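You operate a simulated robot arm through the tools that you are given. There is no shell and no other tool. Be economical: measure what you need, move in short steps, check, and stop when the job is done.

You run a simulated robot arm. Do the job below in one go: nothing can be reset, and whatever is moved stays where it is left.

JOB
Put the tall jar and the yellow cup in the red crate.
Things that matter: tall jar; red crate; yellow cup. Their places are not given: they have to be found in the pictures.

It is judged by the outcome, as a careful person would: the job done as asked, and still so three seconds after it is handed in. It fails if anything else is knocked over, pushed out of place, dropped, spilled or broken.

ROBOT AND FRAMES
A 7-joint arm with a two-finger parallel gripper, fixed in place. Base frame: the origin is at the foot of the arm, x ahead of it, y to its left, z up; the work surface is at about z = 0. Lengths are in mm, angles in degrees, forces in N, time in s.
With the tool pointing down near the work surface it reaches from about 220 to 580 mm from the base axis. Its first joint turns from -66.0 to 66.0 degrees. Payload 2.5 kg.
Tool frame: the origin (TCP) lies between the finger pads and is the grasp point; the fingertips stand 23 mm ahead of it; z points along the fingers, y is the line along which they close. The gripper opens to 94 mm. The fingers are 38 mm wide and 10 mm thick; the gripper's body (54 by 96 mm) begins 39 mm behind the TCP.
Orientation is told as [roll, pitch, yaw] about the base's x, y, z axes, in that order, counted from this pose: with the fingers straight down and closing along the base's y, the tool's x points along the base's -x, its y along +y and its z along -z.

CONTROLS
- The arm moves only by the tool move_arm. Its argument "commands" is a list of rows, each a list of 3 entries, a list of its own where there are three numbers: the turn, a rotation vector about the tool's x, y, z in units of 120 degrees (1.0 is 120 degrees), then the shift along the tool's x, y, z in units of 250 mm (1.0 is 250 mm), then the finger opening in mm, from 0 to 94. In form: [[[ax, ay, az], [tx, ty, tz], grip], ...]. A call has 1 to 10 rows; each row is the pose to reach, as a shift and turn from the pose commanded when the call began, along the tool's axes at that moment. A call with a number of a shift or a turn outside -1 to 1 is refused whole. Rows are played at 5 a second. More than 50 mm and 8.6 degrees between two rows, or a gripper value outside its range, and nothing of the call is played. A pose out of reach is approached as far as the arm can. The call stops where the force on the tool passes 40 N (or 10 N more than at its start, if that is more) or the arm is blocked; 0.2 s more then pass. Each finger travels about 108 mm/s and halts on what it meets, pressing with about 34 N; the grip force reading is that of the motor and also rises with nothing between the fingers. The clock runs only during rows and for 0.2 s after the last one: add rows that repeat a pose to give the fingers time. The reply holds the time, the measured pose of the TCP, the force on the tool along the base axes, the opening and the grip force, in the units named above and with some noise, and new pictures: "views" is both (left out), scene, wrist or none.
- Cameras (640 x 400 px; columns grow to the right, rows downward): "scene" is fixed at [119.7, -410.5, 551.3]; the picture's right is [0.83, -0.55, 0.00], its down [-0.35, -0.52, -0.78] and it looks along [0.43, 0.65, -0.63] (base axes); focal length 214 px, centre (320, 200). "wrist" rides on the gripper at [-39, 0, -44] in the tool frame; the picture's right is [0.00, -1.00, 0.00], its down [0.97, 0.00, -0.24] and it looks along [0.24, 0.00, 0.97] (tool axes); focal length 218 px, centre (320, 200).
- probe_pixels(camera, pixels): there is no depth. For up to 12 entries [column, row, z] of the newest picture of that camera ("zoom" is the newest enlarged one), the place [x, y] in the base frame at which the ray of that pixel passes the height z, good to about 2 mm, but the place of the scene camera against the robot may be out by one fixed shift of up to 18 mm in any direction. The clock stands still meanwhile.
- inspect(camera, box): a new picture of the part [left, top, right, bottom] of that camera's present view, enlarged. The clock stands still meanwhile.
- finish_job(): hands the job in; it is judged then, once.

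Work in short steps. Measure before you move; look again where a grasp or a placing could have gone wrong, and mend it. You have 60 turns and 120 pictures in all, those below and enlarged ones among them. Open the gripper and draw the arm clear of the work before you hand the job in, unless the task says otherwise; then end with one line.

The tools are called by a JSON object that holds its "op" and its "data". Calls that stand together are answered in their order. move_arm: Moves the arm, as the interface text tells. Its arguments: {"type":"object","properties":{"commands":{"type":"array","items":{"type":"array"}},"views":{"type":"string","enum":["both","scene","wrist","none"]}},"required":["commands"]} The other tools are called the same way: probe_pixels (camera, pixels) gives the place at which the rays of pixels pass given heights; inspect (camera, box) takes an enlarged picture of a part of a camera's view; finish_job () hands the job in.

At the start:

```text
time_s: 0.0
eef_pos: [347.6, -47.6, 421.9]
tool_rot: [-0.1, 0.0, 0.0]
wrist_force: [-0.3, 0.5, 0.0]
grip_width: 94.0
finger_force: 0.0
```

scene: 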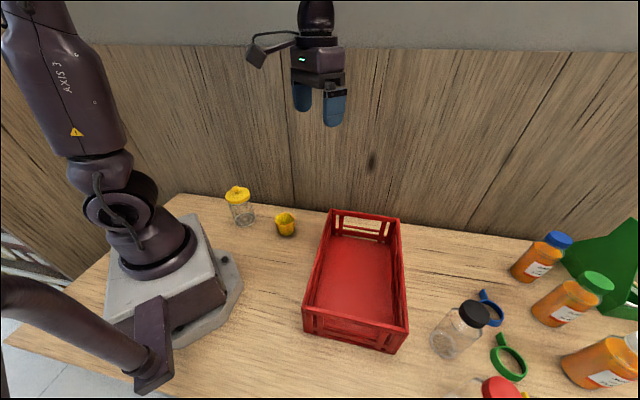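
wrist: 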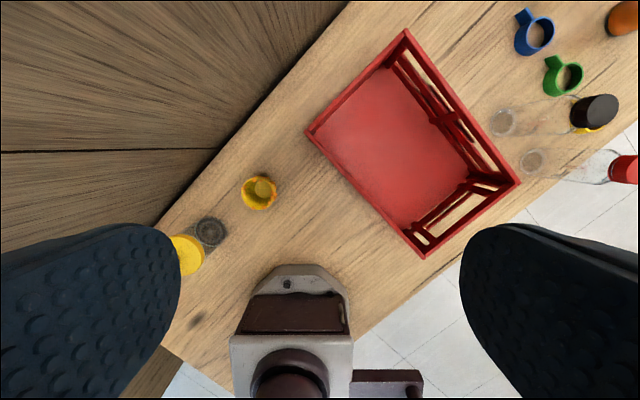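

The scene shows several jars (yellow lid at (240,205), black lid at (460,330), red lid near (500,390)), so I need to see which is the tall one. I'll enlarge these areas.

{"op": "inspect", "data": {"camera": "scene", "box": [400, 230, 640, 400]}}

{"op": "inspect", "data": {"camera": "wrist", "box": [440, 60, 640, 200]}}

{"op": "inspect", "data": {"camera": "scene", "box": [200, 160, 420, 360]}}

```text
2.35 times, centred on (520, 315) of scene
```

zoom: 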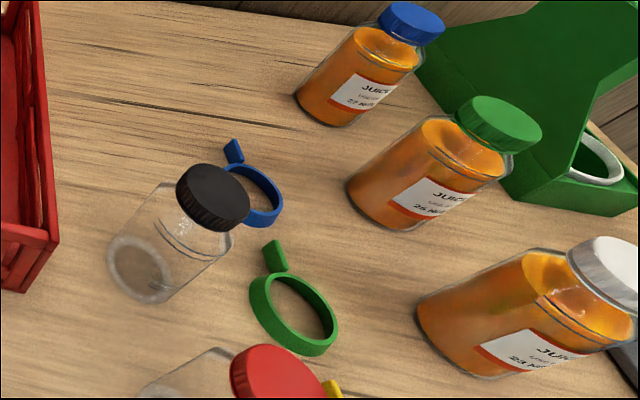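

```text
2.86 times, centred on (540, 130) of wrist
```

zoom: 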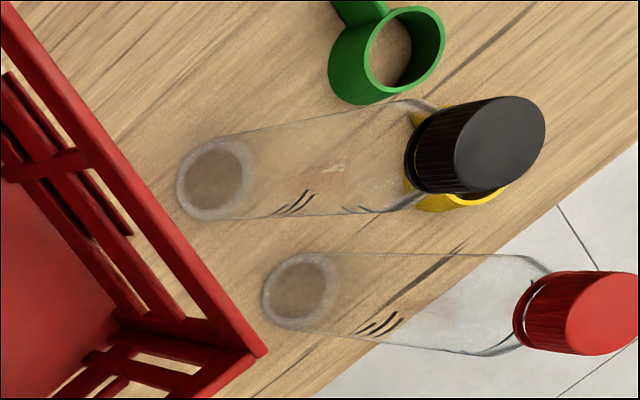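

```text
2.00 times, centred on (310, 260) of scene
```

zoom: 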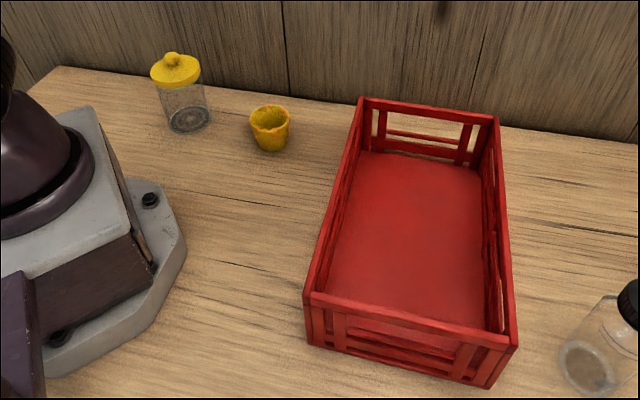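

The knob-lidded jar at scene (240,205) is a real jar, while the black- and red-capped things look like screw-cap bottles. I'll measure its base and the cup and crate, from both cameras, to tie the frames together.

{"op": "probe_pixels", "data": {"camera": "scene", "pixels": [[245, 220, 0], [286, 233, 0], [285, 216, 45], [238, 190, 100], [304, 331, 0], [392, 353, 0], [330, 210, 60], [400, 219, 60], [408, 334, 60], [303, 308, 60], [447, 345, 0], [475, 313, 140]]}}

{"op": "probe_pixels", "data": {"camera": "wrist", "pixels": [[210, 231, 0], [263, 187, 0], [257, 194, 45], [186, 255, 90], [404, 28, 60], [520, 183, 60], [423, 258, 60], [306, 132, 60], [504, 121, 0], [533, 161, 0], [597, 110, 150], [595, 125, 0]]}}

{"op": "inspect", "data": {"camera": "wrist", "box": [150, 150, 310, 290]}}

```text
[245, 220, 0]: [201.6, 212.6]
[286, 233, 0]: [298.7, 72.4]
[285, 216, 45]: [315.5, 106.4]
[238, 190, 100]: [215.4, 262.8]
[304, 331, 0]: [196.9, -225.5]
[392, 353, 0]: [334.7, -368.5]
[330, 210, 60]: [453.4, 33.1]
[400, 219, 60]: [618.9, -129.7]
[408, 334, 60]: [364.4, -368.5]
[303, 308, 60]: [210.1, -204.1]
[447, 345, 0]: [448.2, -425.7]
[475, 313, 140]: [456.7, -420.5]
```

```text
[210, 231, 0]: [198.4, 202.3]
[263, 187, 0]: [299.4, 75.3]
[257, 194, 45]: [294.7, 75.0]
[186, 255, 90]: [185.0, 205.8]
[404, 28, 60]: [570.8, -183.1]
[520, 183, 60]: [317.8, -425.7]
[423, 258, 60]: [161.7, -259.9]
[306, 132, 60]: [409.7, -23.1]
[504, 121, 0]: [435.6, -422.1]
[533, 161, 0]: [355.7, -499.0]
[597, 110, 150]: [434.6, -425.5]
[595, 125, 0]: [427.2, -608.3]
```

```text
2.86 times, centred on (230, 220) of wrist
```

zoom: 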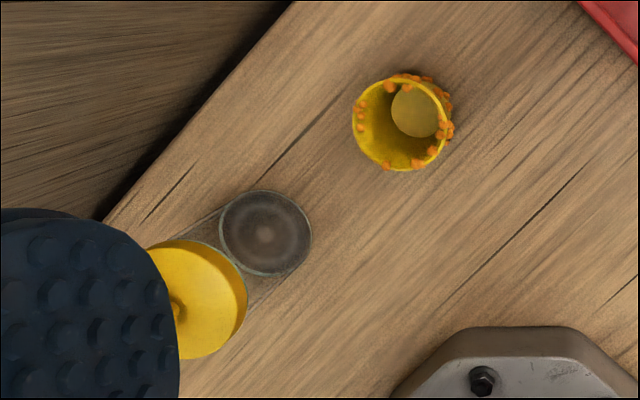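

The black and red bottles stand at about 606 mm, out of reach, so the knob-lidded jar near (198,202) is the tall jar. The cup is near (299,75), and the crate spans roughly (195..544, -370..-27) with its rim near z≈120. I'll move the wrist camera closer to the jar and cup to measure their heights.

{"op": "move_arm", "data": {"commands": [[[0, 0, 0], [0.079, 0.125, 0.067], 94], [[0, 0, 0], [0.157, 0.25, 0.133], 94], [[0, 0, 0], [0.236, 0.375, 0.2], 94], [[0, 0, 0], [0.315, 0.5, 0.267], 94], [[0, 0, 0], [0.393, 0.625, 0.333], 94], [[0, 0, 0], [0.472, 0.75, 0.4], 94], [[0, 0, 0], [0.472, 0.75, 0.4], 94]]}}

```text
time_s: 1.6
eef_pos: [230.7, 137.4, 321.8]
tool_rot: [0.0, 0.0, 0.0]
wrist_force: [-0.2, 0.4, -0.5]
grip_width: 93.8
finger_force: 0.0
```

scene: 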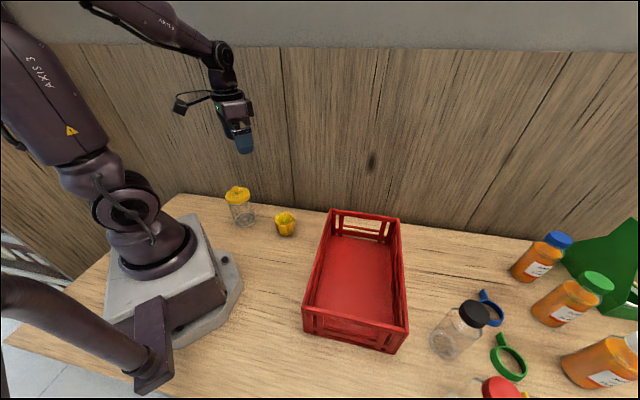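
wrist: 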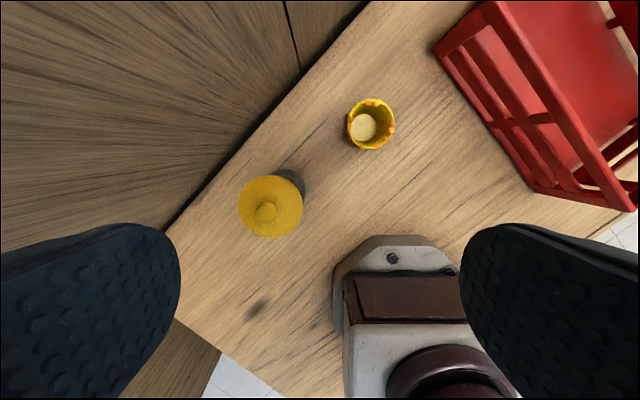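

Both objects are visible now: jar lid centred at (271,206) with its knob at (266,211), cup rim centred at (371,124). I'll enlarge both cameras on them.

{"op": "inspect", "data": {"camera": "wrist", "box": [220, 80, 420, 250]}}

{"op": "inspect", "data": {"camera": "scene", "box": [210, 175, 310, 245]}}

{"op": "probe_pixels", "data": {"camera": "wrist", "pixels": [[271, 206, 90], [271, 206, 100], [271, 206, 110], [266, 211, 110], [266, 211, 120], [239, 212, 100], [302, 203, 100], [371, 124, 40], [371, 124, 50], [371, 124, 60], [348, 128, 50], [395, 122, 50]]}}

```text
2.35 times, centred on (320, 165) of wrist
```

zoom: 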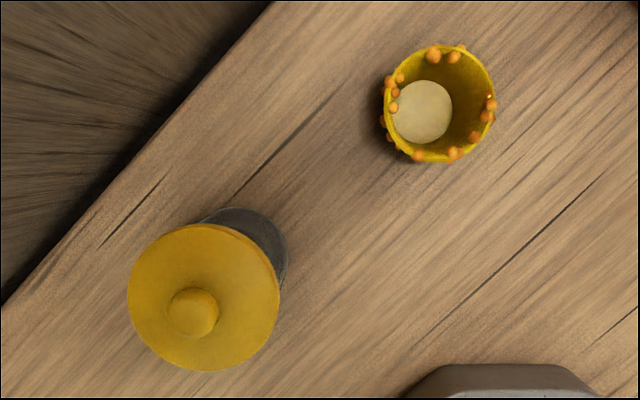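

```text
5.71 times, centred on (260, 210) of scene
```

zoom: 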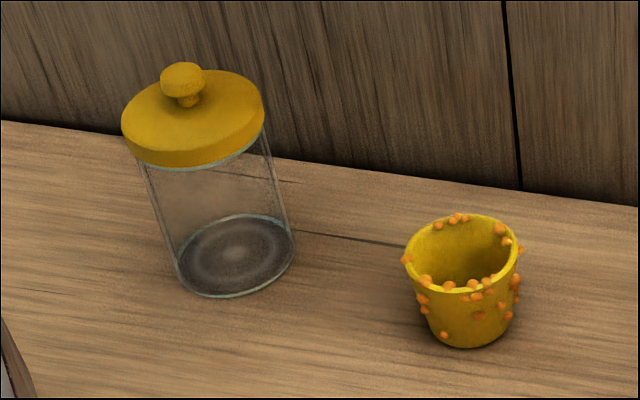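

```text
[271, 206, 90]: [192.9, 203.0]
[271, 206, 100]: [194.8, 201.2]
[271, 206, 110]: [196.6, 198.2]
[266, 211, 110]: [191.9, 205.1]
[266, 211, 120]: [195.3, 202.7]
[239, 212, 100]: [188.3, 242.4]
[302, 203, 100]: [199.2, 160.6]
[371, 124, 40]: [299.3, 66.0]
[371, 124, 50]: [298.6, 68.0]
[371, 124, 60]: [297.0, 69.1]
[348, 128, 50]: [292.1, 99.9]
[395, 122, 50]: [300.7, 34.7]
```

The lid is about 78 mm wide with its top near z≈100 and the knob near 120, so I have to grip at the lid's skirt, because the palm can't go lower. I'll check how far the wall behind is, and refine the heights.

{"op": "probe_pixels", "data": {"camera": "wrist", "pixels": [[165, 235, 0], [220, 170, 0], [300, 80, 0], [350, 20, 0]]}}

{"op": "probe_pixels", "data": {"camera": "zoom", "pixels": [[237, 255, 0], [178, 270, 0], [295, 240, 0], [192, 118, 100], [205, 150, 85], [183, 70, 125], [140, 160, 85], [255, 135, 85], [460, 255, 50], [470, 325, 0], [408, 265, 50], [518, 240, 50]]}}

```text
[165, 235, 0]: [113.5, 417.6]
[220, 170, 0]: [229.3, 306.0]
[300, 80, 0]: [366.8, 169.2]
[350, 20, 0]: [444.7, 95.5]
```

```text
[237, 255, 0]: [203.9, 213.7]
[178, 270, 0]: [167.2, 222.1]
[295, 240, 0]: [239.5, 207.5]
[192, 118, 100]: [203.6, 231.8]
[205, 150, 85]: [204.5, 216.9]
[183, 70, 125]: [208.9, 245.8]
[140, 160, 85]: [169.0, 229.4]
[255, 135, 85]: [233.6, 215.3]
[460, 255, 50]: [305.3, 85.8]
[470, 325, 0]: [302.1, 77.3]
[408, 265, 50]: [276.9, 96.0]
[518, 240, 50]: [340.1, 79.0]
```

Combining both cameras: jar axis ≈ (198,202), lid ≈ z 92–108, knob top ≈ 138, and the wall is 95 mm away, so there is room. The cup is about 55 tall with a 64 mm rim at about (299,70). I'll take the cup first and hover over it to refine.

{"op": "move_arm", "data": {"commands": [[[0, 0, 0], [-0.069, -0.068, 0.12], 94], [[0, 0, 0], [-0.138, -0.136, 0.24], 94], [[0, 0, 0], [-0.207, -0.204, 0.36], 94], [[0, 0, 0], [-0.276, -0.272, 0.48], 94], [[0, 0, 0], [-0.276, -0.272, 0.48], 94]], "views": "wrist"}}

```text
time_s: 2.8
eef_pos: [298.4, 73.0, 200.2]
tool_rot: [0.0, 0.0, 0.0]
wrist_force: [0.1, -0.1, -0.2]
grip_width: 93.9
finger_force: 0.1
```

wrist: 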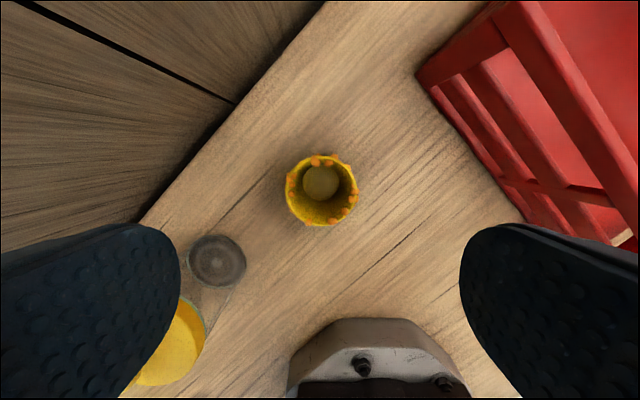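

The cup rim is centred at (321,191) and its inner bottom at (320,182). I'll probe these, the crate rim's near corner, and the jar base at (217,261).

{"op": "probe_pixels", "data": {"camera": "wrist", "pixels": [[321, 191, 45], [321, 191, 55], [320, 182, 3], [286, 191, 55], [357, 191, 55], [217, 261, 3], [417, 75, 110], [417, 75, 120], [430, 90, 0]]}}

```text
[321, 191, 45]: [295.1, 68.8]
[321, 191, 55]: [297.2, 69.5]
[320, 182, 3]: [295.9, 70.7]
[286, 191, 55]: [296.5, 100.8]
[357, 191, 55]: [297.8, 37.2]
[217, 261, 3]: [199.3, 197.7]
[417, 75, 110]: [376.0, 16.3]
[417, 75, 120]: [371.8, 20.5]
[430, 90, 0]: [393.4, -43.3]
```

The post base is at (417,78) and the rim corner is near (500,8), so I'll check the crate height from that.

{"op": "probe_pixels", "data": {"camera": "wrist", "pixels": [[417, 76, 0], [492, 8, 100], [492, 8, 110], [492, 8, 120], [525, 215, 0], [638, 172, 110]]}}

{"op": "inspect", "data": {"camera": "wrist", "box": [400, 0, 640, 170]}}

```text
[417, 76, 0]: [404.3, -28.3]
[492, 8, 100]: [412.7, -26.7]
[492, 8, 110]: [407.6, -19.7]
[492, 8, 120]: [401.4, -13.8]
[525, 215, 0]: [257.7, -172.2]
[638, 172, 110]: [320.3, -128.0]
```

```text
2.35 times, centred on (520, 85) of wrist
```

zoom: 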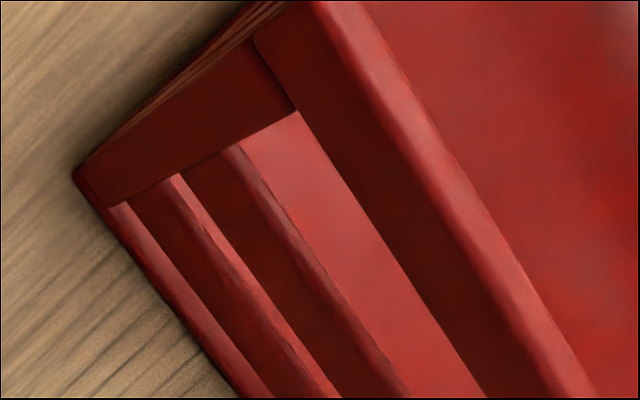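

Crate corner B is confirmed at about (404,-28) with a height of about 115. The cup axis is (297,70), so I descend to TCP z≈35 and close.

{"op": "move_arm", "data": {"commands": [[[0, 0, 0], [0.005, -0.01, 0.18], 94], [[0, 0, 0], [0.005, -0.01, 0.34], 94], [[0, 0, 0], [0.005, -0.01, 0.5], 94], [[0, 0, 0], [0.005, -0.01, 0.66], 94], [[0, 0, 0], [0.005, -0.01, 0.66], 94], [[0, 0, 0], [0.005, -0.01, 0.66], 80], [[0, 0, 0], [0.005, -0.01, 0.66], 66], [[0, 0, 0], [0.005, -0.01, 0.66], 50], [[0, 0, 0], [0.005, -0.01, 0.66], 50]]}}

```text
time_s: 4.8
eef_pos: [295.6, 67.5, 37.0]
tool_rot: [0.0, 0.0, 0.0]
wrist_force: [0.1, 0.0, 0.3]
grip_width: 60.7
finger_force: 33.9
```

scene: 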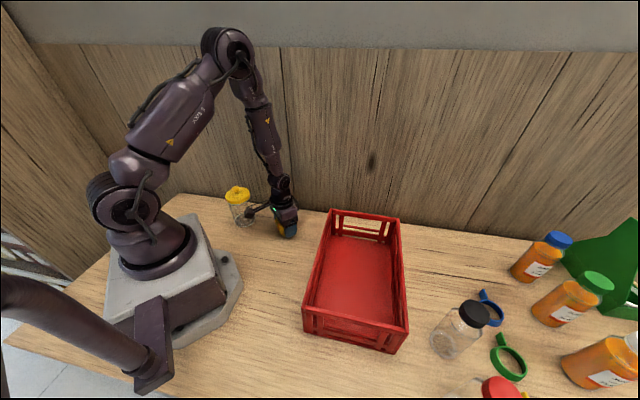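
wrist: 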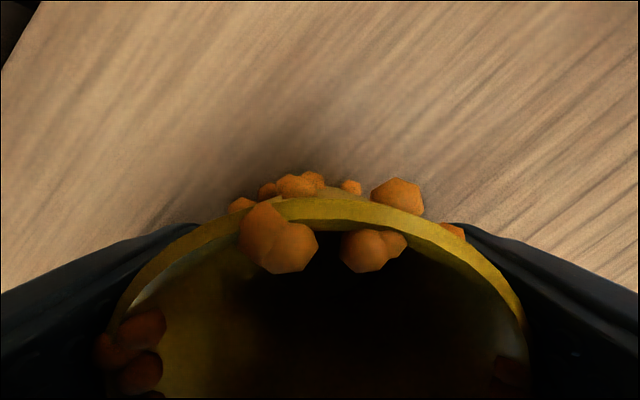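

The fingers halted at 60.7 mm on the cup. I lift it to about z 237.

{"op": "move_arm", "data": {"commands": [[[0, 0, 0], [0, 0, -0.08], 50], [[0, 0, 0], [0, 0, -0.26], 50], [[0, 0, 0], [0, 0, -0.44], 50], [[0, 0, 0], [0, 0, -0.62], 50], [[0, 0, 0], [0, 0, -0.8], 50], [[0, 0, 0], [0, 0, -0.8], 50]]}}

```text
time_s: 6.2
eef_pos: [297.9, 67.0, 237.3]
tool_rot: [0.1, 0.0, -0.1]
wrist_force: [0.3, -0.5, 0.1]
grip_width: 60.8
finger_force: 34.3
```

scene: 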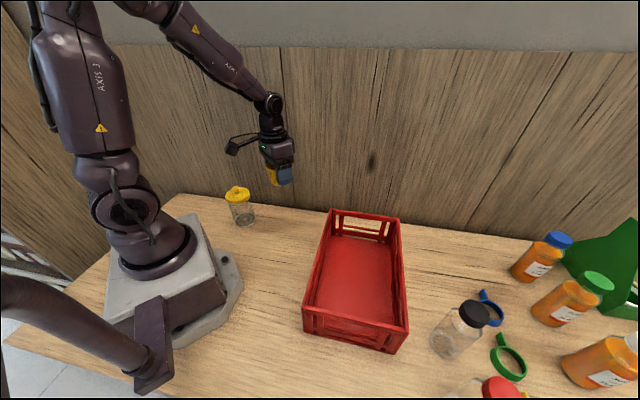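
wrist: 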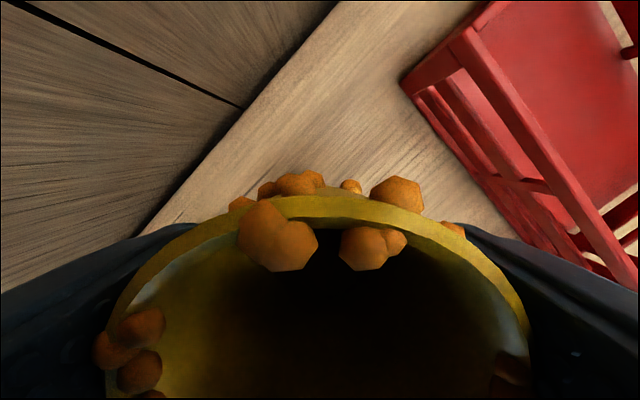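

The cup is held level. I carry it towards the crate's near end at about (325,-240).

{"op": "move_arm", "data": {"commands": [[[0, 0, 0], [-0.01, -0.15, 0], 50], [[0, 0, 0], [-0.02, -0.3, 0], 50], [[0, 0, 0], [-0.03, -0.45, 0], 50], [[0, 0, 0], [-0.045, -0.61, 0], 50], [[0, 0, 0], [-0.06, -0.77, 0], 50], [[0, 0, 0], [-0.08, -0.92, 0], 50], [[0, 0, 0], [-0.08, -0.92, 0], 50]], "views": "none"}}

{"op": "move_arm", "data": {"commands": [[[0, 0, 0], [-0.015, -0.15, 0], 50], [[0, 0, 0], [-0.028, -0.308, 0], 50], [[0, 0, 0], [-0.028, -0.308, 0], 50]]}}

```text
time_s: 7.8
eef_pos: [317.6, -161.2, 234.9]
tool_rot: [0.0, 0.1, 0.0]
wrist_force: [-0.6, -0.1, -0.4]
grip_width: 60.9
finger_force: 33.9
```

```text
time_s: 8.6
eef_pos: [323.8, -238.5, 235.9]
tool_rot: [0.0, 0.0, -0.1]
wrist_force: [-0.3, -0.6, -0.7]
grip_width: 60.7
finger_force: 33.8
```

scene: 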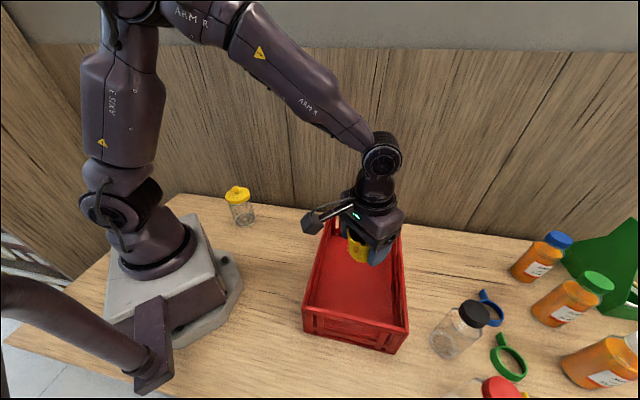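
wrist: 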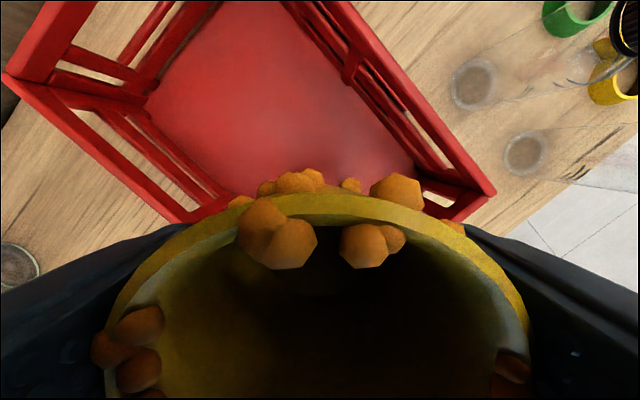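

The crate interior is now in view. I'll probe its rim and floor corners to confirm the drop spot.

{"op": "probe_pixels", "data": {"camera": "wrist", "pixels": [[493, 193, 115], [5, 78, 115], [187, 220, 115], [417, 170, 5], [147, 100, 5], [225, 195, 5], [475, 196, 115]]}}

```text
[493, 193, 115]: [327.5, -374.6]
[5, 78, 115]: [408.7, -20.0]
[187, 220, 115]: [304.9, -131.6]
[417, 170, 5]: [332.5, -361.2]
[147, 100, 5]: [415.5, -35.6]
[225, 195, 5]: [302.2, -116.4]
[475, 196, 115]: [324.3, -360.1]
```

The corners agree: crate centre (368,-197), and the cup at (324,-239) is mid-width near one end. I lower it to about z 46.

{"op": "move_arm", "data": {"commands": [[[0, 0, 0], [0, 0, 0.18], 50], [[0, 0, 0], [0, 0, 0.36], 50], [[0, 0, 0], [0, 0, 0.54], 50], [[0, 0, 0], [0, 0, 0.68], 50], [[0, 0, 0], [0, 0, 0.76], 50], [[0, 0, 0], [0, 0, 0.76], 50]]}}

```text
time_s: 10.0
eef_pos: [324.4, -238.9, 45.2]
tool_rot: [-0.1, -0.1, 0.0]
wrist_force: [2.2, -2.5, 4.9]
grip_width: 60.6
finger_force: 34.0
```

scene: 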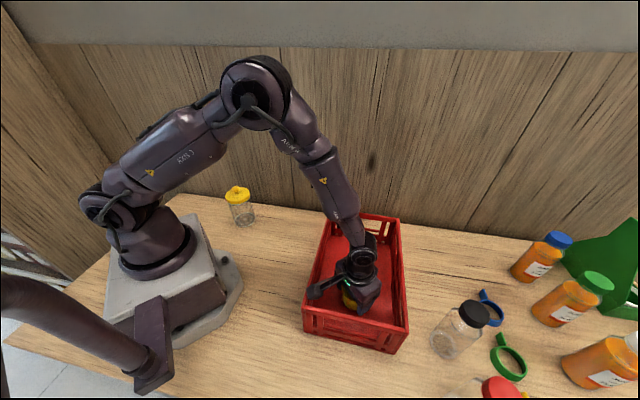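
wrist: 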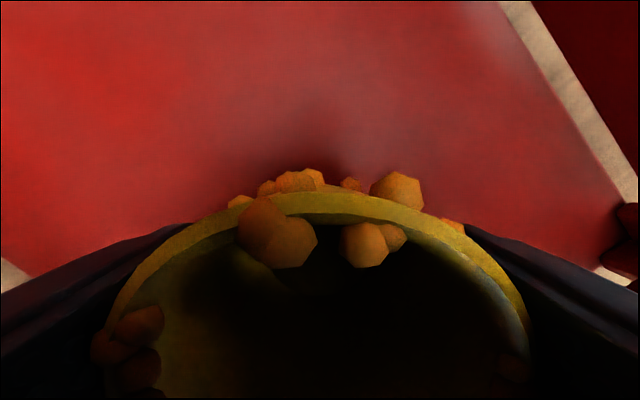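

The wrist force is (2.2,-2.5,4.9). The lateral part could mean the stalk on the gripper at scene (317,290) is touching the crate wall, so I look closer.

{"op": "inspect", "data": {"camera": "scene", "box": [290, 220, 420, 360]}}

```text
2.86 times, centred on (355, 290) of scene
```

zoom: 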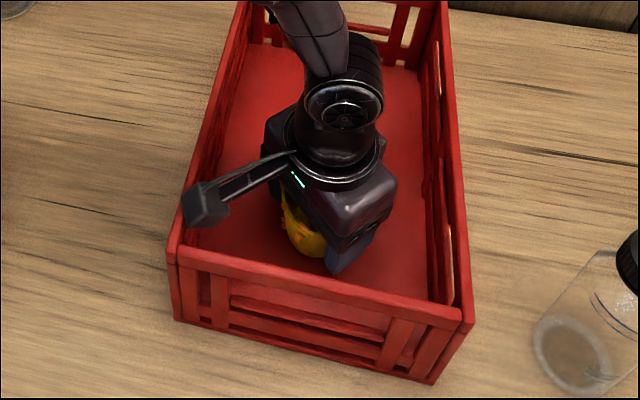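

The stalk tip hangs over the near-left wall, so contact is plausible. I raise 10 mm, shift 20 mm away from that wall (+x, -y), and compare the force before lowering.

{"op": "move_arm", "data": {"commands": [[[0, 0, 0], [0, 0, -0.04], 50], [[0, 0, 0], [-0.056, -0.056, -0.04], 50], [[0, 0, 0], [-0.056, -0.056, -0.04], 50]], "views": "none"}}

{"op": "move_arm", "data": {"commands": [[[0, 0, 0], [0, 0, 0.02], 50], [[0, 0, 0], [0, 0, 0.032], 50], [[0, 0, 0], [0, 0, 0.032], 50]], "views": "scene"}}

```text
time_s: 10.8
eef_pos: [337.0, -252.5, 55.3]
tool_rot: [0.0, 0.0, 0.1]
wrist_force: [1.5, -0.9, -0.7]
grip_width: 60.6
finger_force: 34.2
```

```text
time_s: 11.6
eef_pos: [337.9, -253.2, 47.4]
tool_rot: [-0.1, 0.0, -0.1]
wrist_force: [-0.5, 1.2, -0.7]
grip_width: 60.4
finger_force: 33.9
```

scene: 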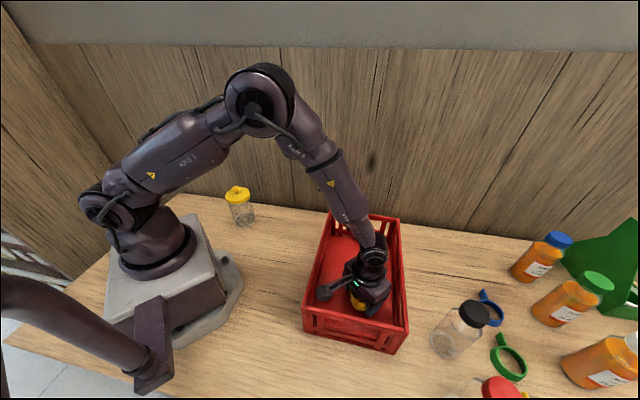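

The force is near zero now. I lower further in small steps until the floor is felt.

{"op": "move_arm", "data": {"commands": [[[0, 0, 0], [0, 0, 0.006], 50], [[0, 0, 0], [0, 0, 0.01], 50], [[0, 0, 0], [0, 0, 0.01], 50]], "views": "none"}}

```text
time_s: 12.4
eef_pos: [339.2, -252.3, 46.3]
tool_rot: [-0.1, -0.1, -0.1]
wrist_force: [0.1, -0.9, -0.7]
grip_width: 60.9
finger_force: 34.2
```

{"op": "move_arm", "data": {"commands": [[[0, 0, 0], [0, 0, 0.006], 50], [[0, 0, 0], [0, 0, 0.012], 50], [[0, 0, 0], [0, 0, 0.012], 50]], "views": "scene"}}

```text
time_s: 13.2
eef_pos: [339.4, -253.1, 43.7]
tool_rot: [-0.1, -0.2, 0.0]
wrist_force: [-4.5, 4.1, 24.9]
grip_width: 60.6
finger_force: 34.1
```

scene: 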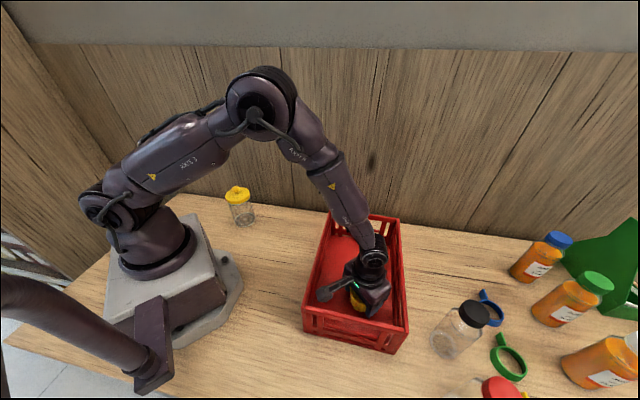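

24.9 N upward at z 43.7 means the cup is on the crate floor. I ease 1.5 mm, open, and rise straight up to z≈240.

{"op": "move_arm", "data": {"commands": [[[0, 0, 0], [0, 0, -0.006], 60], [[0, 0, 0], [0, 0, -0.006], 75], [[0, 0, 0], [0, 0, -0.006], 88], [[0, 0, 0], [0, 0, -0.006], 88], [[0, 0, 0], [0, 0, -0.1], 88], [[0, 0, 0], [0, 0, -0.26], 88], [[0, 0, 0], [0, 0, -0.44], 88], [[0, 0, 0], [0, 0, -0.62], 88], [[0, 0, 0], [0, 0, -0.78], 88], [[0, 0, 0], [0, 0, -0.78], 88]]}}

```text
time_s: 15.4
eef_pos: [336.8, -253.4, 237.9]
tool_rot: [0.0, 0.1, 0.0]
wrist_force: [-0.5, 0.1, 0.1]
grip_width: 87.9
finger_force: 0.0
```

scene: 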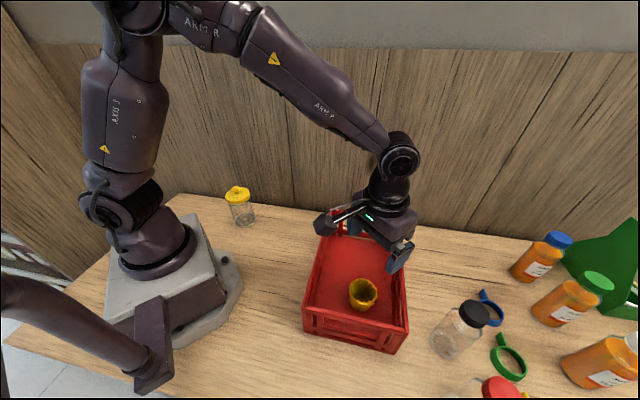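
wrist: 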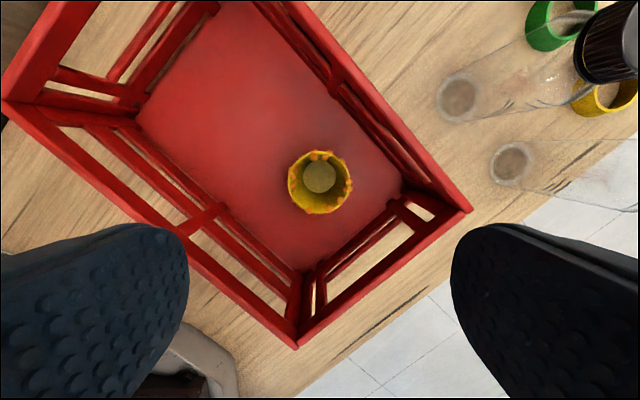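

The cup stands upright in the crate at wrist (320,180). Now I go to above the jar at (198,202), keeping z≈240.

{"op": "move_arm", "data": {"commands": [[[0, 0, 0], [0.046, 0.152, 0], 94], [[0, 0, 0], [0.093, 0.303, 0], 94], [[0, 0, 0], [0.139, 0.455, 0], 94], [[0, 0, 0], [0.185, 0.607, 0], 94], [[0, 0, 0], [0.232, 0.758, 0], 94], [[0, 0, 0], [0.278, 0.91, 0], 94], [[0, 0, 0], [0.278, 0.91, 0], 94]], "views": "none"}}

{"op": "move_arm", "data": {"commands": [[[0, 0, 0], [0.046, 0.152, 0], 94], [[0, 0, 0], [0.093, 0.303, 0], 94], [[0, 0, 0], [0.139, 0.455, 0], 94], [[0, 0, 0], [0.185, 0.607, 0], 94], [[0, 0, 0], [0.232, 0.758, 0], 94], [[0, 0, 0], [0.278, 0.91, 0], 94], [[0, 0, 0], [0.278, 0.91, 0], 94]]}}

```text
time_s: 17.0
eef_pos: [270.1, -24.6, 236.9]
tool_rot: [0.0, 0.0, 0.0]
wrist_force: [0.5, -0.6, -0.3]
grip_width: 94.0
finger_force: 0.1
```

```text
time_s: 18.6
eef_pos: [199.1, 202.9, 237.6]
tool_rot: [0.1, -0.1, -0.1]
wrist_force: [0.1, 0.4, 0.2]
grip_width: 94.0
finger_force: 0.1
```

scene: 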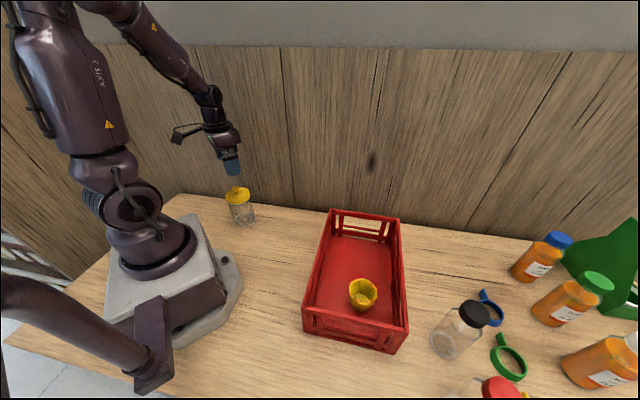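
wrist: 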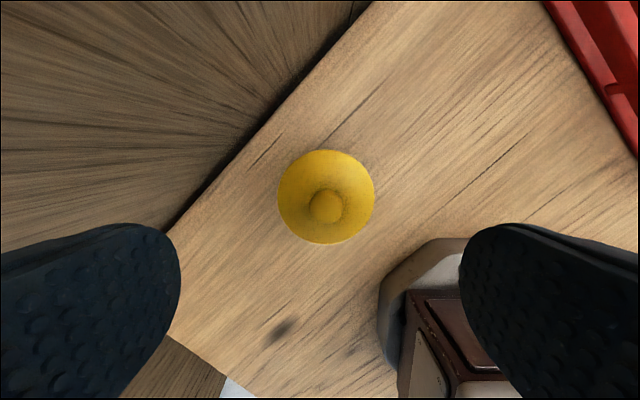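

The lid spans columns 277–375 at row ~196, with the knob at (326,206). I'll probe for the exact centre.

{"op": "probe_pixels", "data": {"camera": "wrist", "pixels": [[326, 196, 100], [326, 196, 108], [326, 206, 125], [326, 206, 135], [277, 196, 100], [375, 196, 100], [326, 150, 100], [326, 244, 100]]}}

```text
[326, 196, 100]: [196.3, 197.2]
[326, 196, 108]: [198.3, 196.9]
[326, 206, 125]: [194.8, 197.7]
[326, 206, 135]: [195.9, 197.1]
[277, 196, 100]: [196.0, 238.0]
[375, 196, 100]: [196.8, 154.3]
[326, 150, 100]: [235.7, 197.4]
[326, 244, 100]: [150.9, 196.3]
```

The lid is centred at about (197.3,197.2), roughly 81 mm wide, so there is ~6 mm clearance each side. I shift −5 in y and −2 in x, descend to z≈150 just above the lid, and recheck.

{"op": "move_arm", "data": {"commands": [[[0, 0, 0], [0.008, -0.02, 0.1], 94], [[0, 0, 0], [0.008, -0.021, 0.25], 94], [[0, 0, 0], [0.008, -0.021, 0.35], 94], [[0, 0, 0], [0.008, -0.021, 0.35], 94]]}}

{"op": "inspect", "data": {"camera": "scene", "box": [190, 140, 290, 240]}}

```text
time_s: 19.6
eef_pos: [197.1, 198.4, 149.1]
tool_rot: [0.0, 0.1, 0.1]
wrist_force: [-0.3, -0.9, -0.3]
grip_width: 94.0
finger_force: 0.0
```

scene: 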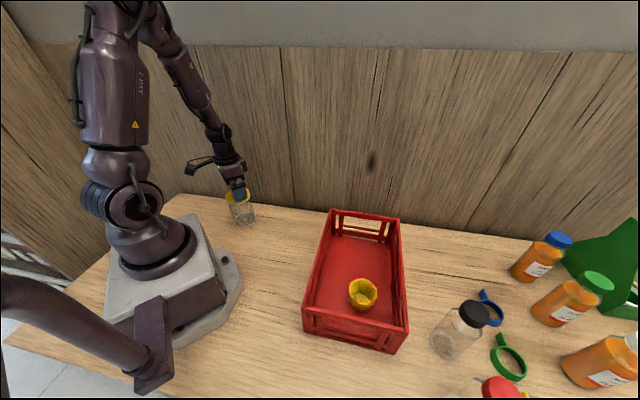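
wrist: 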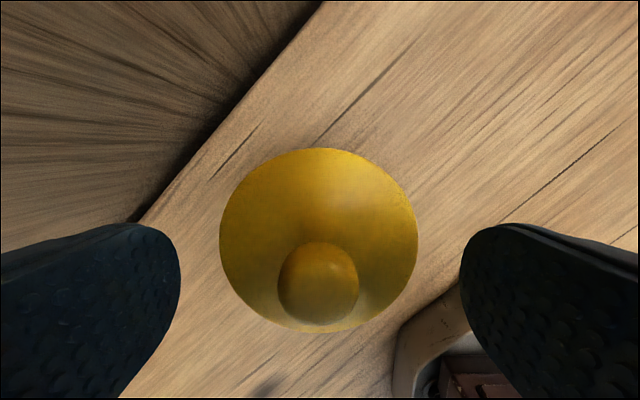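

```text
4.00 times, centred on (240, 190) of scene
```

zoom: 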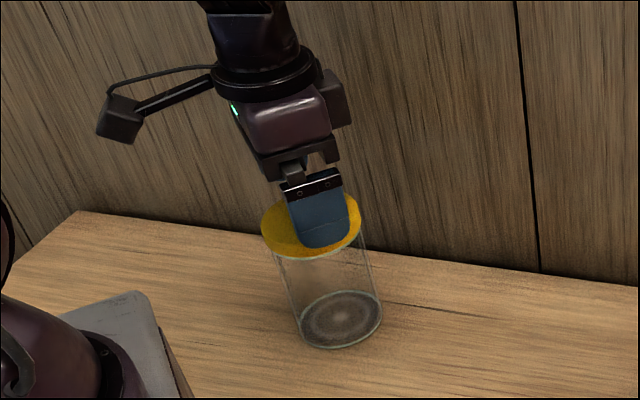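

The columns are centred (lid and knob at col 318). Two-view sizing gives a lid width of ≈76 mm at z≈115 and a knob top ≈141, so the TCP can go to about 108. I'll check the x centring.

{"op": "probe_pixels", "data": {"camera": "wrist", "pixels": [[318, 284, 130], [318, 240, 112], [219, 240, 115], [418, 240, 115], [320, 148, 115], [320, 333, 115]]}}

```text
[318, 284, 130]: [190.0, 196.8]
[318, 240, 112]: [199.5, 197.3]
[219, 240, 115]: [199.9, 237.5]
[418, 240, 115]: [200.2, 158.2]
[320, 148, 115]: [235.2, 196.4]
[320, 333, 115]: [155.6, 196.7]
```

The centre is about (196,197), and the TCP is at (197,198). I descend to z≈108 and close on the lid skirt.

{"op": "move_arm", "data": {"commands": [[[0, 0, 0], [0.003, -0.003, 0.06], 94], [[0, 0, 0], [0.003, -0.003, 0.12], 94], [[0, 0, 0], [0.003, -0.003, 0.164], 94], [[0, 0, 0], [0.003, -0.003, 0.164], 94], [[0, 0, 0], [0.003, -0.003, 0.164], 84], [[0, 0, 0], [0.003, -0.003, 0.164], 72], [[0, 0, 0], [0.003, -0.003, 0.164], 60], [[0, 0, 0], [0.003, -0.003, 0.164], 60]]}}

{"op": "inspect", "data": {"camera": "scene", "box": [190, 140, 290, 240]}}

```text
time_s: 21.4
eef_pos: [197.1, 197.0, 108.1]
tool_rot: [-0.1, 0.0, 0.0]
wrist_force: [0.1, 0.4, 0.0]
grip_width: 70.2
finger_force: 33.6
```

scene: 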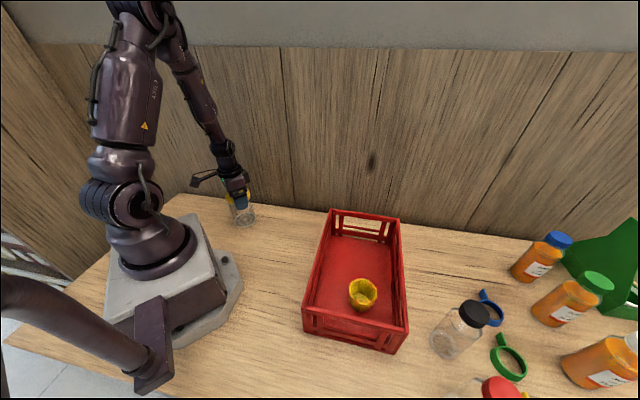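
wrist: 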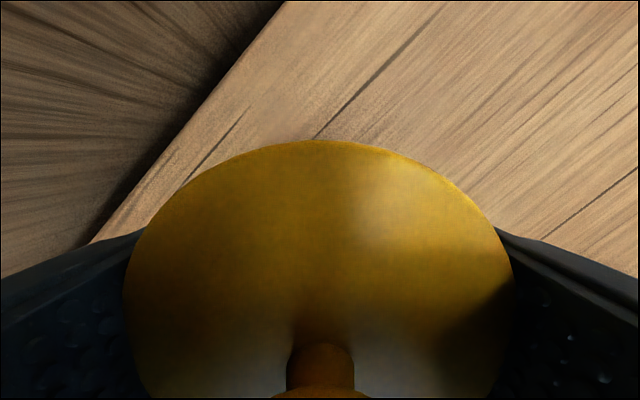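

```text
4.00 times, centred on (240, 190) of scene
```

zoom: 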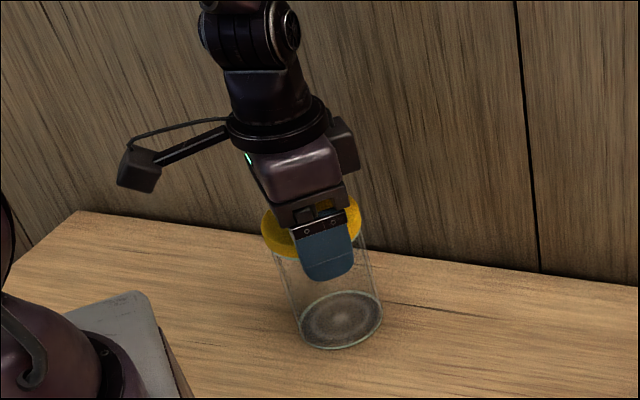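

The fingers halted at 70.2 mm on the lid. I do a test lift of 15 mm to see whether the glass comes along.

{"op": "move_arm", "data": {"commands": [[[0, 0, 0], [0, 0, -0.02], 60], [[0, 0, 0], [0, 0, -0.04], 60], [[0, 0, 0], [0, 0, -0.06], 60], [[0, 0, 0], [0, 0, -0.06], 60]], "views": "none"}}

{"op": "inspect", "data": {"camera": "scene", "box": [190, 140, 290, 240]}}

```text
time_s: 22.4
eef_pos: [195.3, 196.5, 123.6]
tool_rot: [0.0, -0.1, 0.0]
wrist_force: [0.7, 0.5, -0.8]
grip_width: 69.5
finger_force: 34.3
```

```text
4.00 times, centred on (240, 190) of scene
```

zoom: 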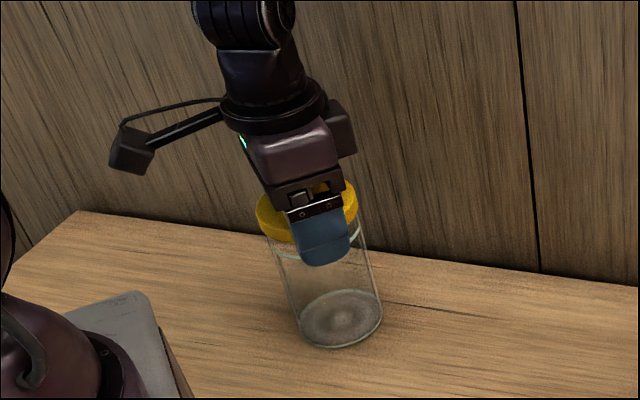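

Only the lid rose; the glass stayed at (340,320) in the zoom, so the lid is loose. I'll set the lid aside, move the glass, then put the lid back on in the crate. First I reseat the lid and regrip it 8 mm higher so it can be set down gently.

{"op": "move_arm", "data": {"commands": [[[0, 0, 0], [0, 0, 0.03], 60], [[0, 0, 0], [0, 0, 0.06], 60], [[0, 0, 0], [0, 0, 0.06], 60], [[0, 0, 0], [0, 0, 0.06], 75], [[0, 0, 0], [0, 0, 0.06], 84], [[0, 0, 0], [0, 0, 0.028], 84], [[0, 0, 0], [0, 0, 0.028], 84]], "views": "wrist"}}

{"op": "inspect", "data": {"camera": "scene", "box": [190, 140, 290, 240]}}

```text
time_s: 24.0
eef_pos: [197.2, 196.5, 118.5]
tool_rot: [0.0, 0.0, 0.0]
wrist_force: [-0.4, -0.2, -0.3]
grip_width: 83.9
finger_force: 0.0
```

wrist: 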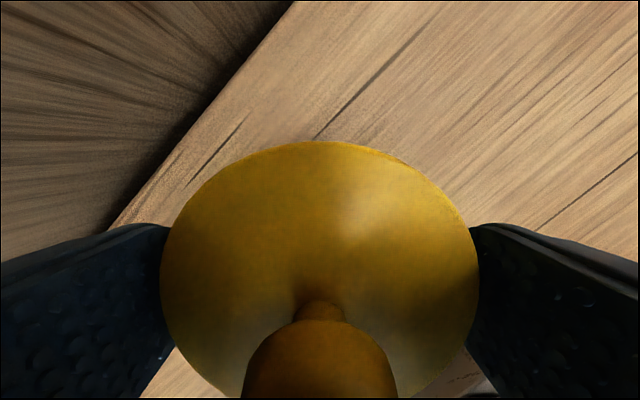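

```text
4.00 times, centred on (240, 190) of scene
```

zoom: 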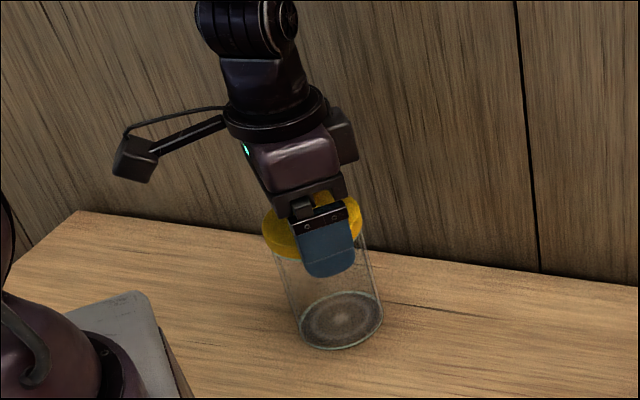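

The lid reseated squarely. I go up 3 mm more, grip, and lift it clear.

{"op": "move_arm", "data": {"commands": [[[0, 0, 0], [0, 0, -0.012], 84], [[0, 0, 0], [0, 0, -0.012], 72], [[0, 0, 0], [0, 0, -0.012], 60], [[0, 0, 0], [0, 0, -0.012], 60], [[0, 0, 0], [0, 0, -0.06], 60], [[0, 0, 0], [0, 0, -0.2], 60], [[0, 0, 0], [0, 0, -0.34], 60], [[0, 0, 0], [0, 0, -0.34], 60]]}}

{"op": "inspect", "data": {"camera": "scene", "box": [190, 120, 290, 240]}}

```text
time_s: 25.8
eef_pos: [197.0, 197.1, 201.2]
tool_rot: [-0.1, 0.1, 0.0]
wrist_force: [-0.7, 0.8, 0.1]
grip_width: 68.9
finger_force: 34.0
```

scene: 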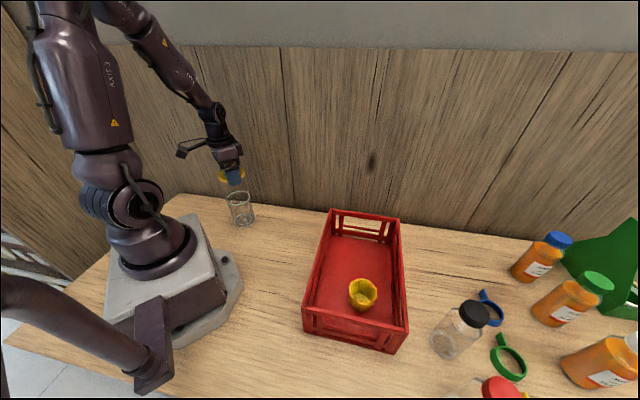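
wrist: 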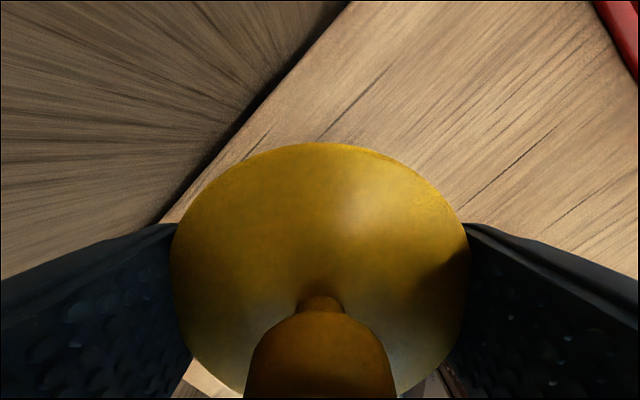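

```text
3.33 times, centred on (240, 180) of scene
```

zoom: 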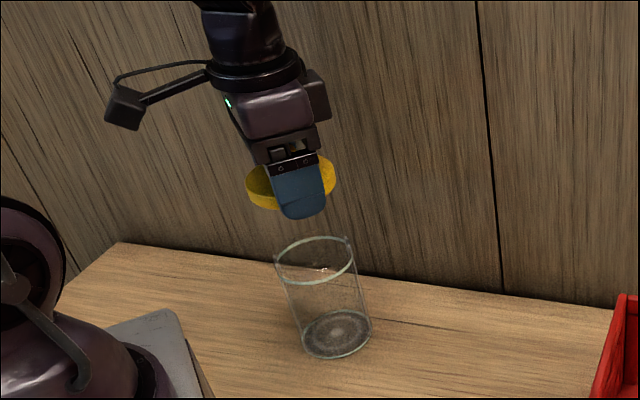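

The lid is held level and the glass stands free. I carry the lid to the empty spot at (299,70) and lower to just above the table.

{"op": "move_arm", "data": {"commands": [[[0, 0, 0], [-0.1, -0.127, 0], 60], [[0, 0, 0], [-0.204, -0.254, 0], 60], [[0, 0, 0], [-0.306, -0.381, 0], 60], [[0, 0, 0], [-0.408, -0.508, 0], 60], [[0, 0, 0], [-0.408, -0.508, 0.18], 60], [[0, 0, 0], [-0.408, -0.508, 0.36], 60], [[0, 0, 0], [-0.408, -0.508, 0.54], 60], [[0, 0, 0], [-0.408, -0.508, 0.66], 60], [[0, 0, 0], [-0.408, -0.508, 0.66], 60]]}}

{"op": "inspect", "data": {"camera": "scene", "box": [230, 160, 340, 250]}}

```text
time_s: 27.8
eef_pos: [296.6, 69.8, 36.5]
tool_rot: [0.0, 0.0, 0.0]
wrist_force: [-0.4, 0.3, -0.3]
grip_width: 67.6
finger_force: 8.4
```

scene: 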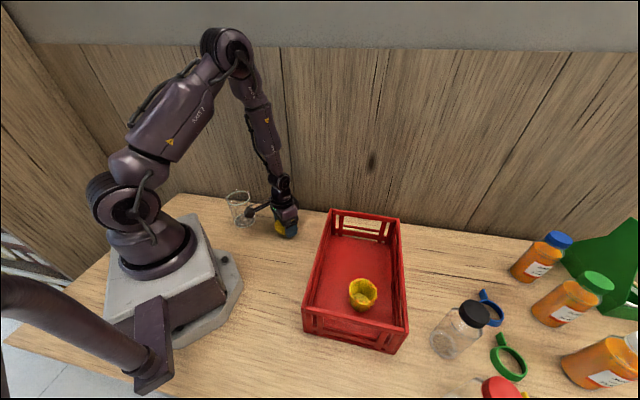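
wrist: 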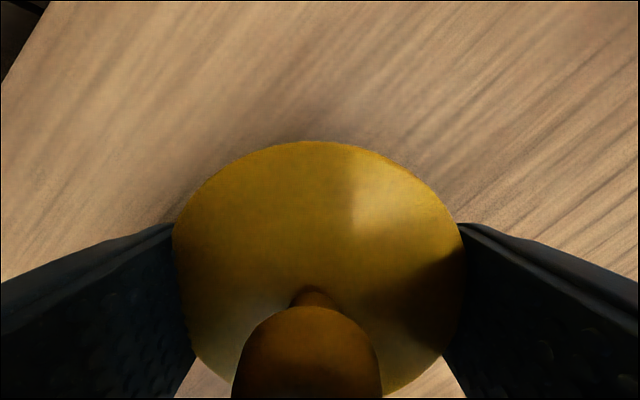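

```text
4.44 times, centred on (285, 205) of scene
```

zoom: 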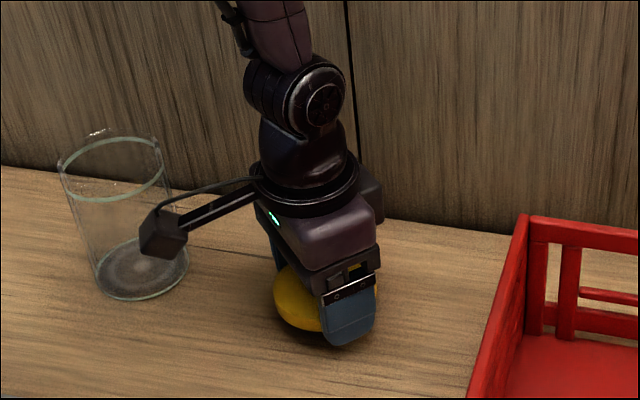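

The grip force fell to 8.4 N and the width to 67.6, so the lid may be creeping out of the fingertips. I lower promptly toward the table.

{"op": "move_arm", "data": {"commands": [[[0, 0, 0], [0, 0, 0.02], 60], [[0, 0, 0], [0, 0, 0.036], 60], [[0, 0, 0], [0, 0, 0.036], 60]]}}

{"op": "inspect", "data": {"camera": "scene", "box": [230, 160, 340, 250]}}

```text
time_s: 28.6
eef_pos: [297.3, 70.1, 28.4]
tool_rot: [0.1, 0.0, 0.1]
wrist_force: [-0.9, 0.5, -0.1]
grip_width: 67.5
finger_force: 8.5
```

scene: 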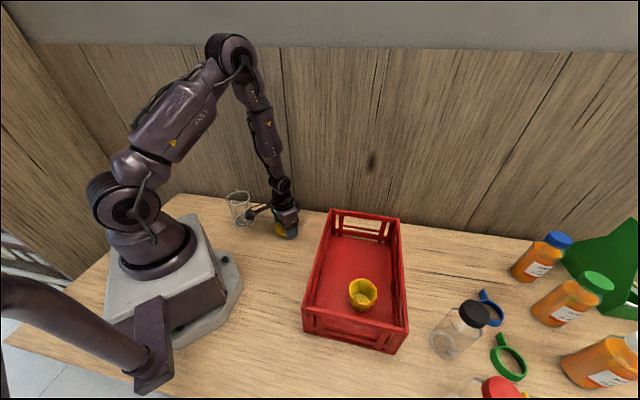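
wrist: 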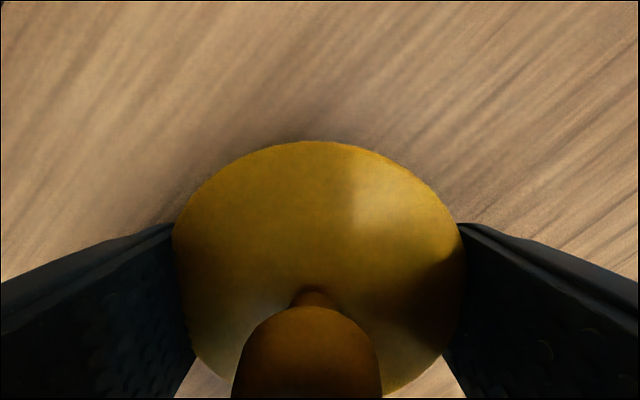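

```text
4.44 times, centred on (285, 205) of scene
```

zoom: 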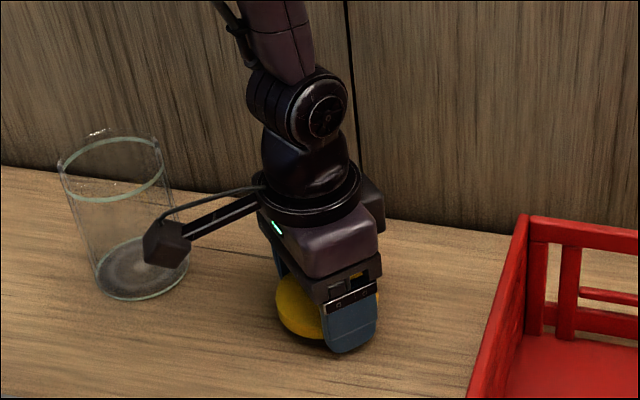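

The lid is stable and not yet touching. I lower another 3 mm, then open and rise.

{"op": "move_arm", "data": {"commands": [[[0, 0, 0], [0, 0, 0.006], 60], [[0, 0, 0], [0, 0, 0.013], 60], [[0, 0, 0], [0, 0, 0.013], 60]], "views": "none"}}

```text
time_s: 29.4
eef_pos: [300.4, 69.9, 25.6]
tool_rot: [0.0, 0.0, 0.0]
wrist_force: [-0.2, -0.1, -0.3]
grip_width: 67.6
finger_force: 8.8
```

There is no contact yet, with the fingertips about 2 mm off the table. I open here and rise to inspect.

{"op": "move_arm", "data": {"commands": [[[0, 0, 0], [0, 0, 0], 66], [[0, 0, 0], [0, 0, 0], 70], [[0, 0, 0], [0, 0, 0], 78], [[0, 0, 0], [0, 0, 0], 90], [[0, 0, 0], [0, 0, 0], 90], [[0, 0, 0], [0, 0, -0.1], 90], [[0, 0, 0], [0, 0, -0.28], 90], [[0, 0, 0], [0, 0, -0.46], 90], [[0, 0, 0], [0, 0, -0.64], 90], [[0, 0, 0], [0, 0, -0.64], 90]]}}

{"op": "inspect", "data": {"camera": "scene", "box": [220, 170, 320, 250]}}

```text
time_s: 31.6
eef_pos: [299.3, 69.6, 184.7]
tool_rot: [0.0, 0.0, -0.1]
wrist_force: [0.3, -0.3, 0.2]
grip_width: 89.8
finger_force: 0.0
```

scene: 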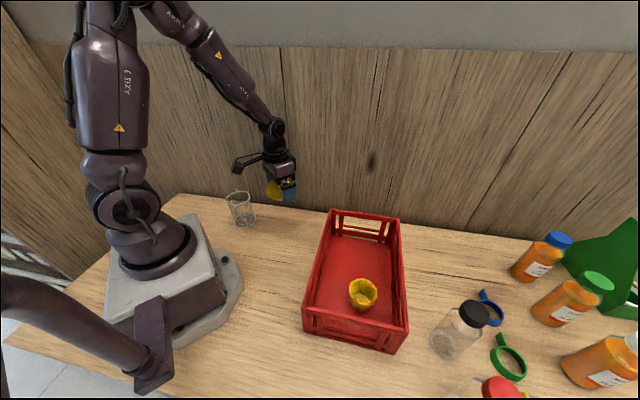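
wrist: 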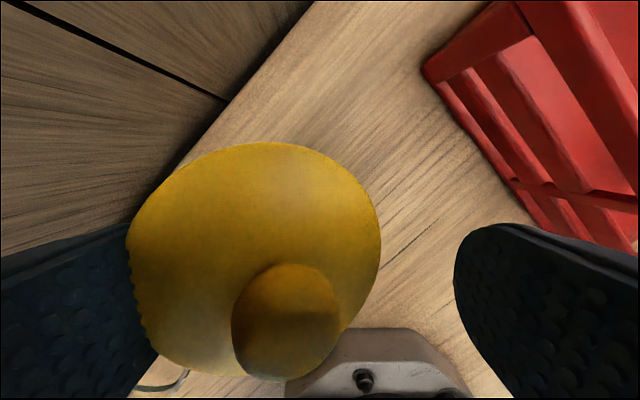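

```text
5.00 times, centred on (270, 210) of scene
```

zoom: 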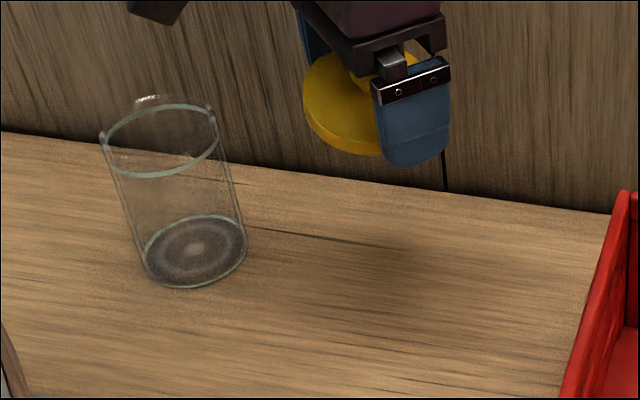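

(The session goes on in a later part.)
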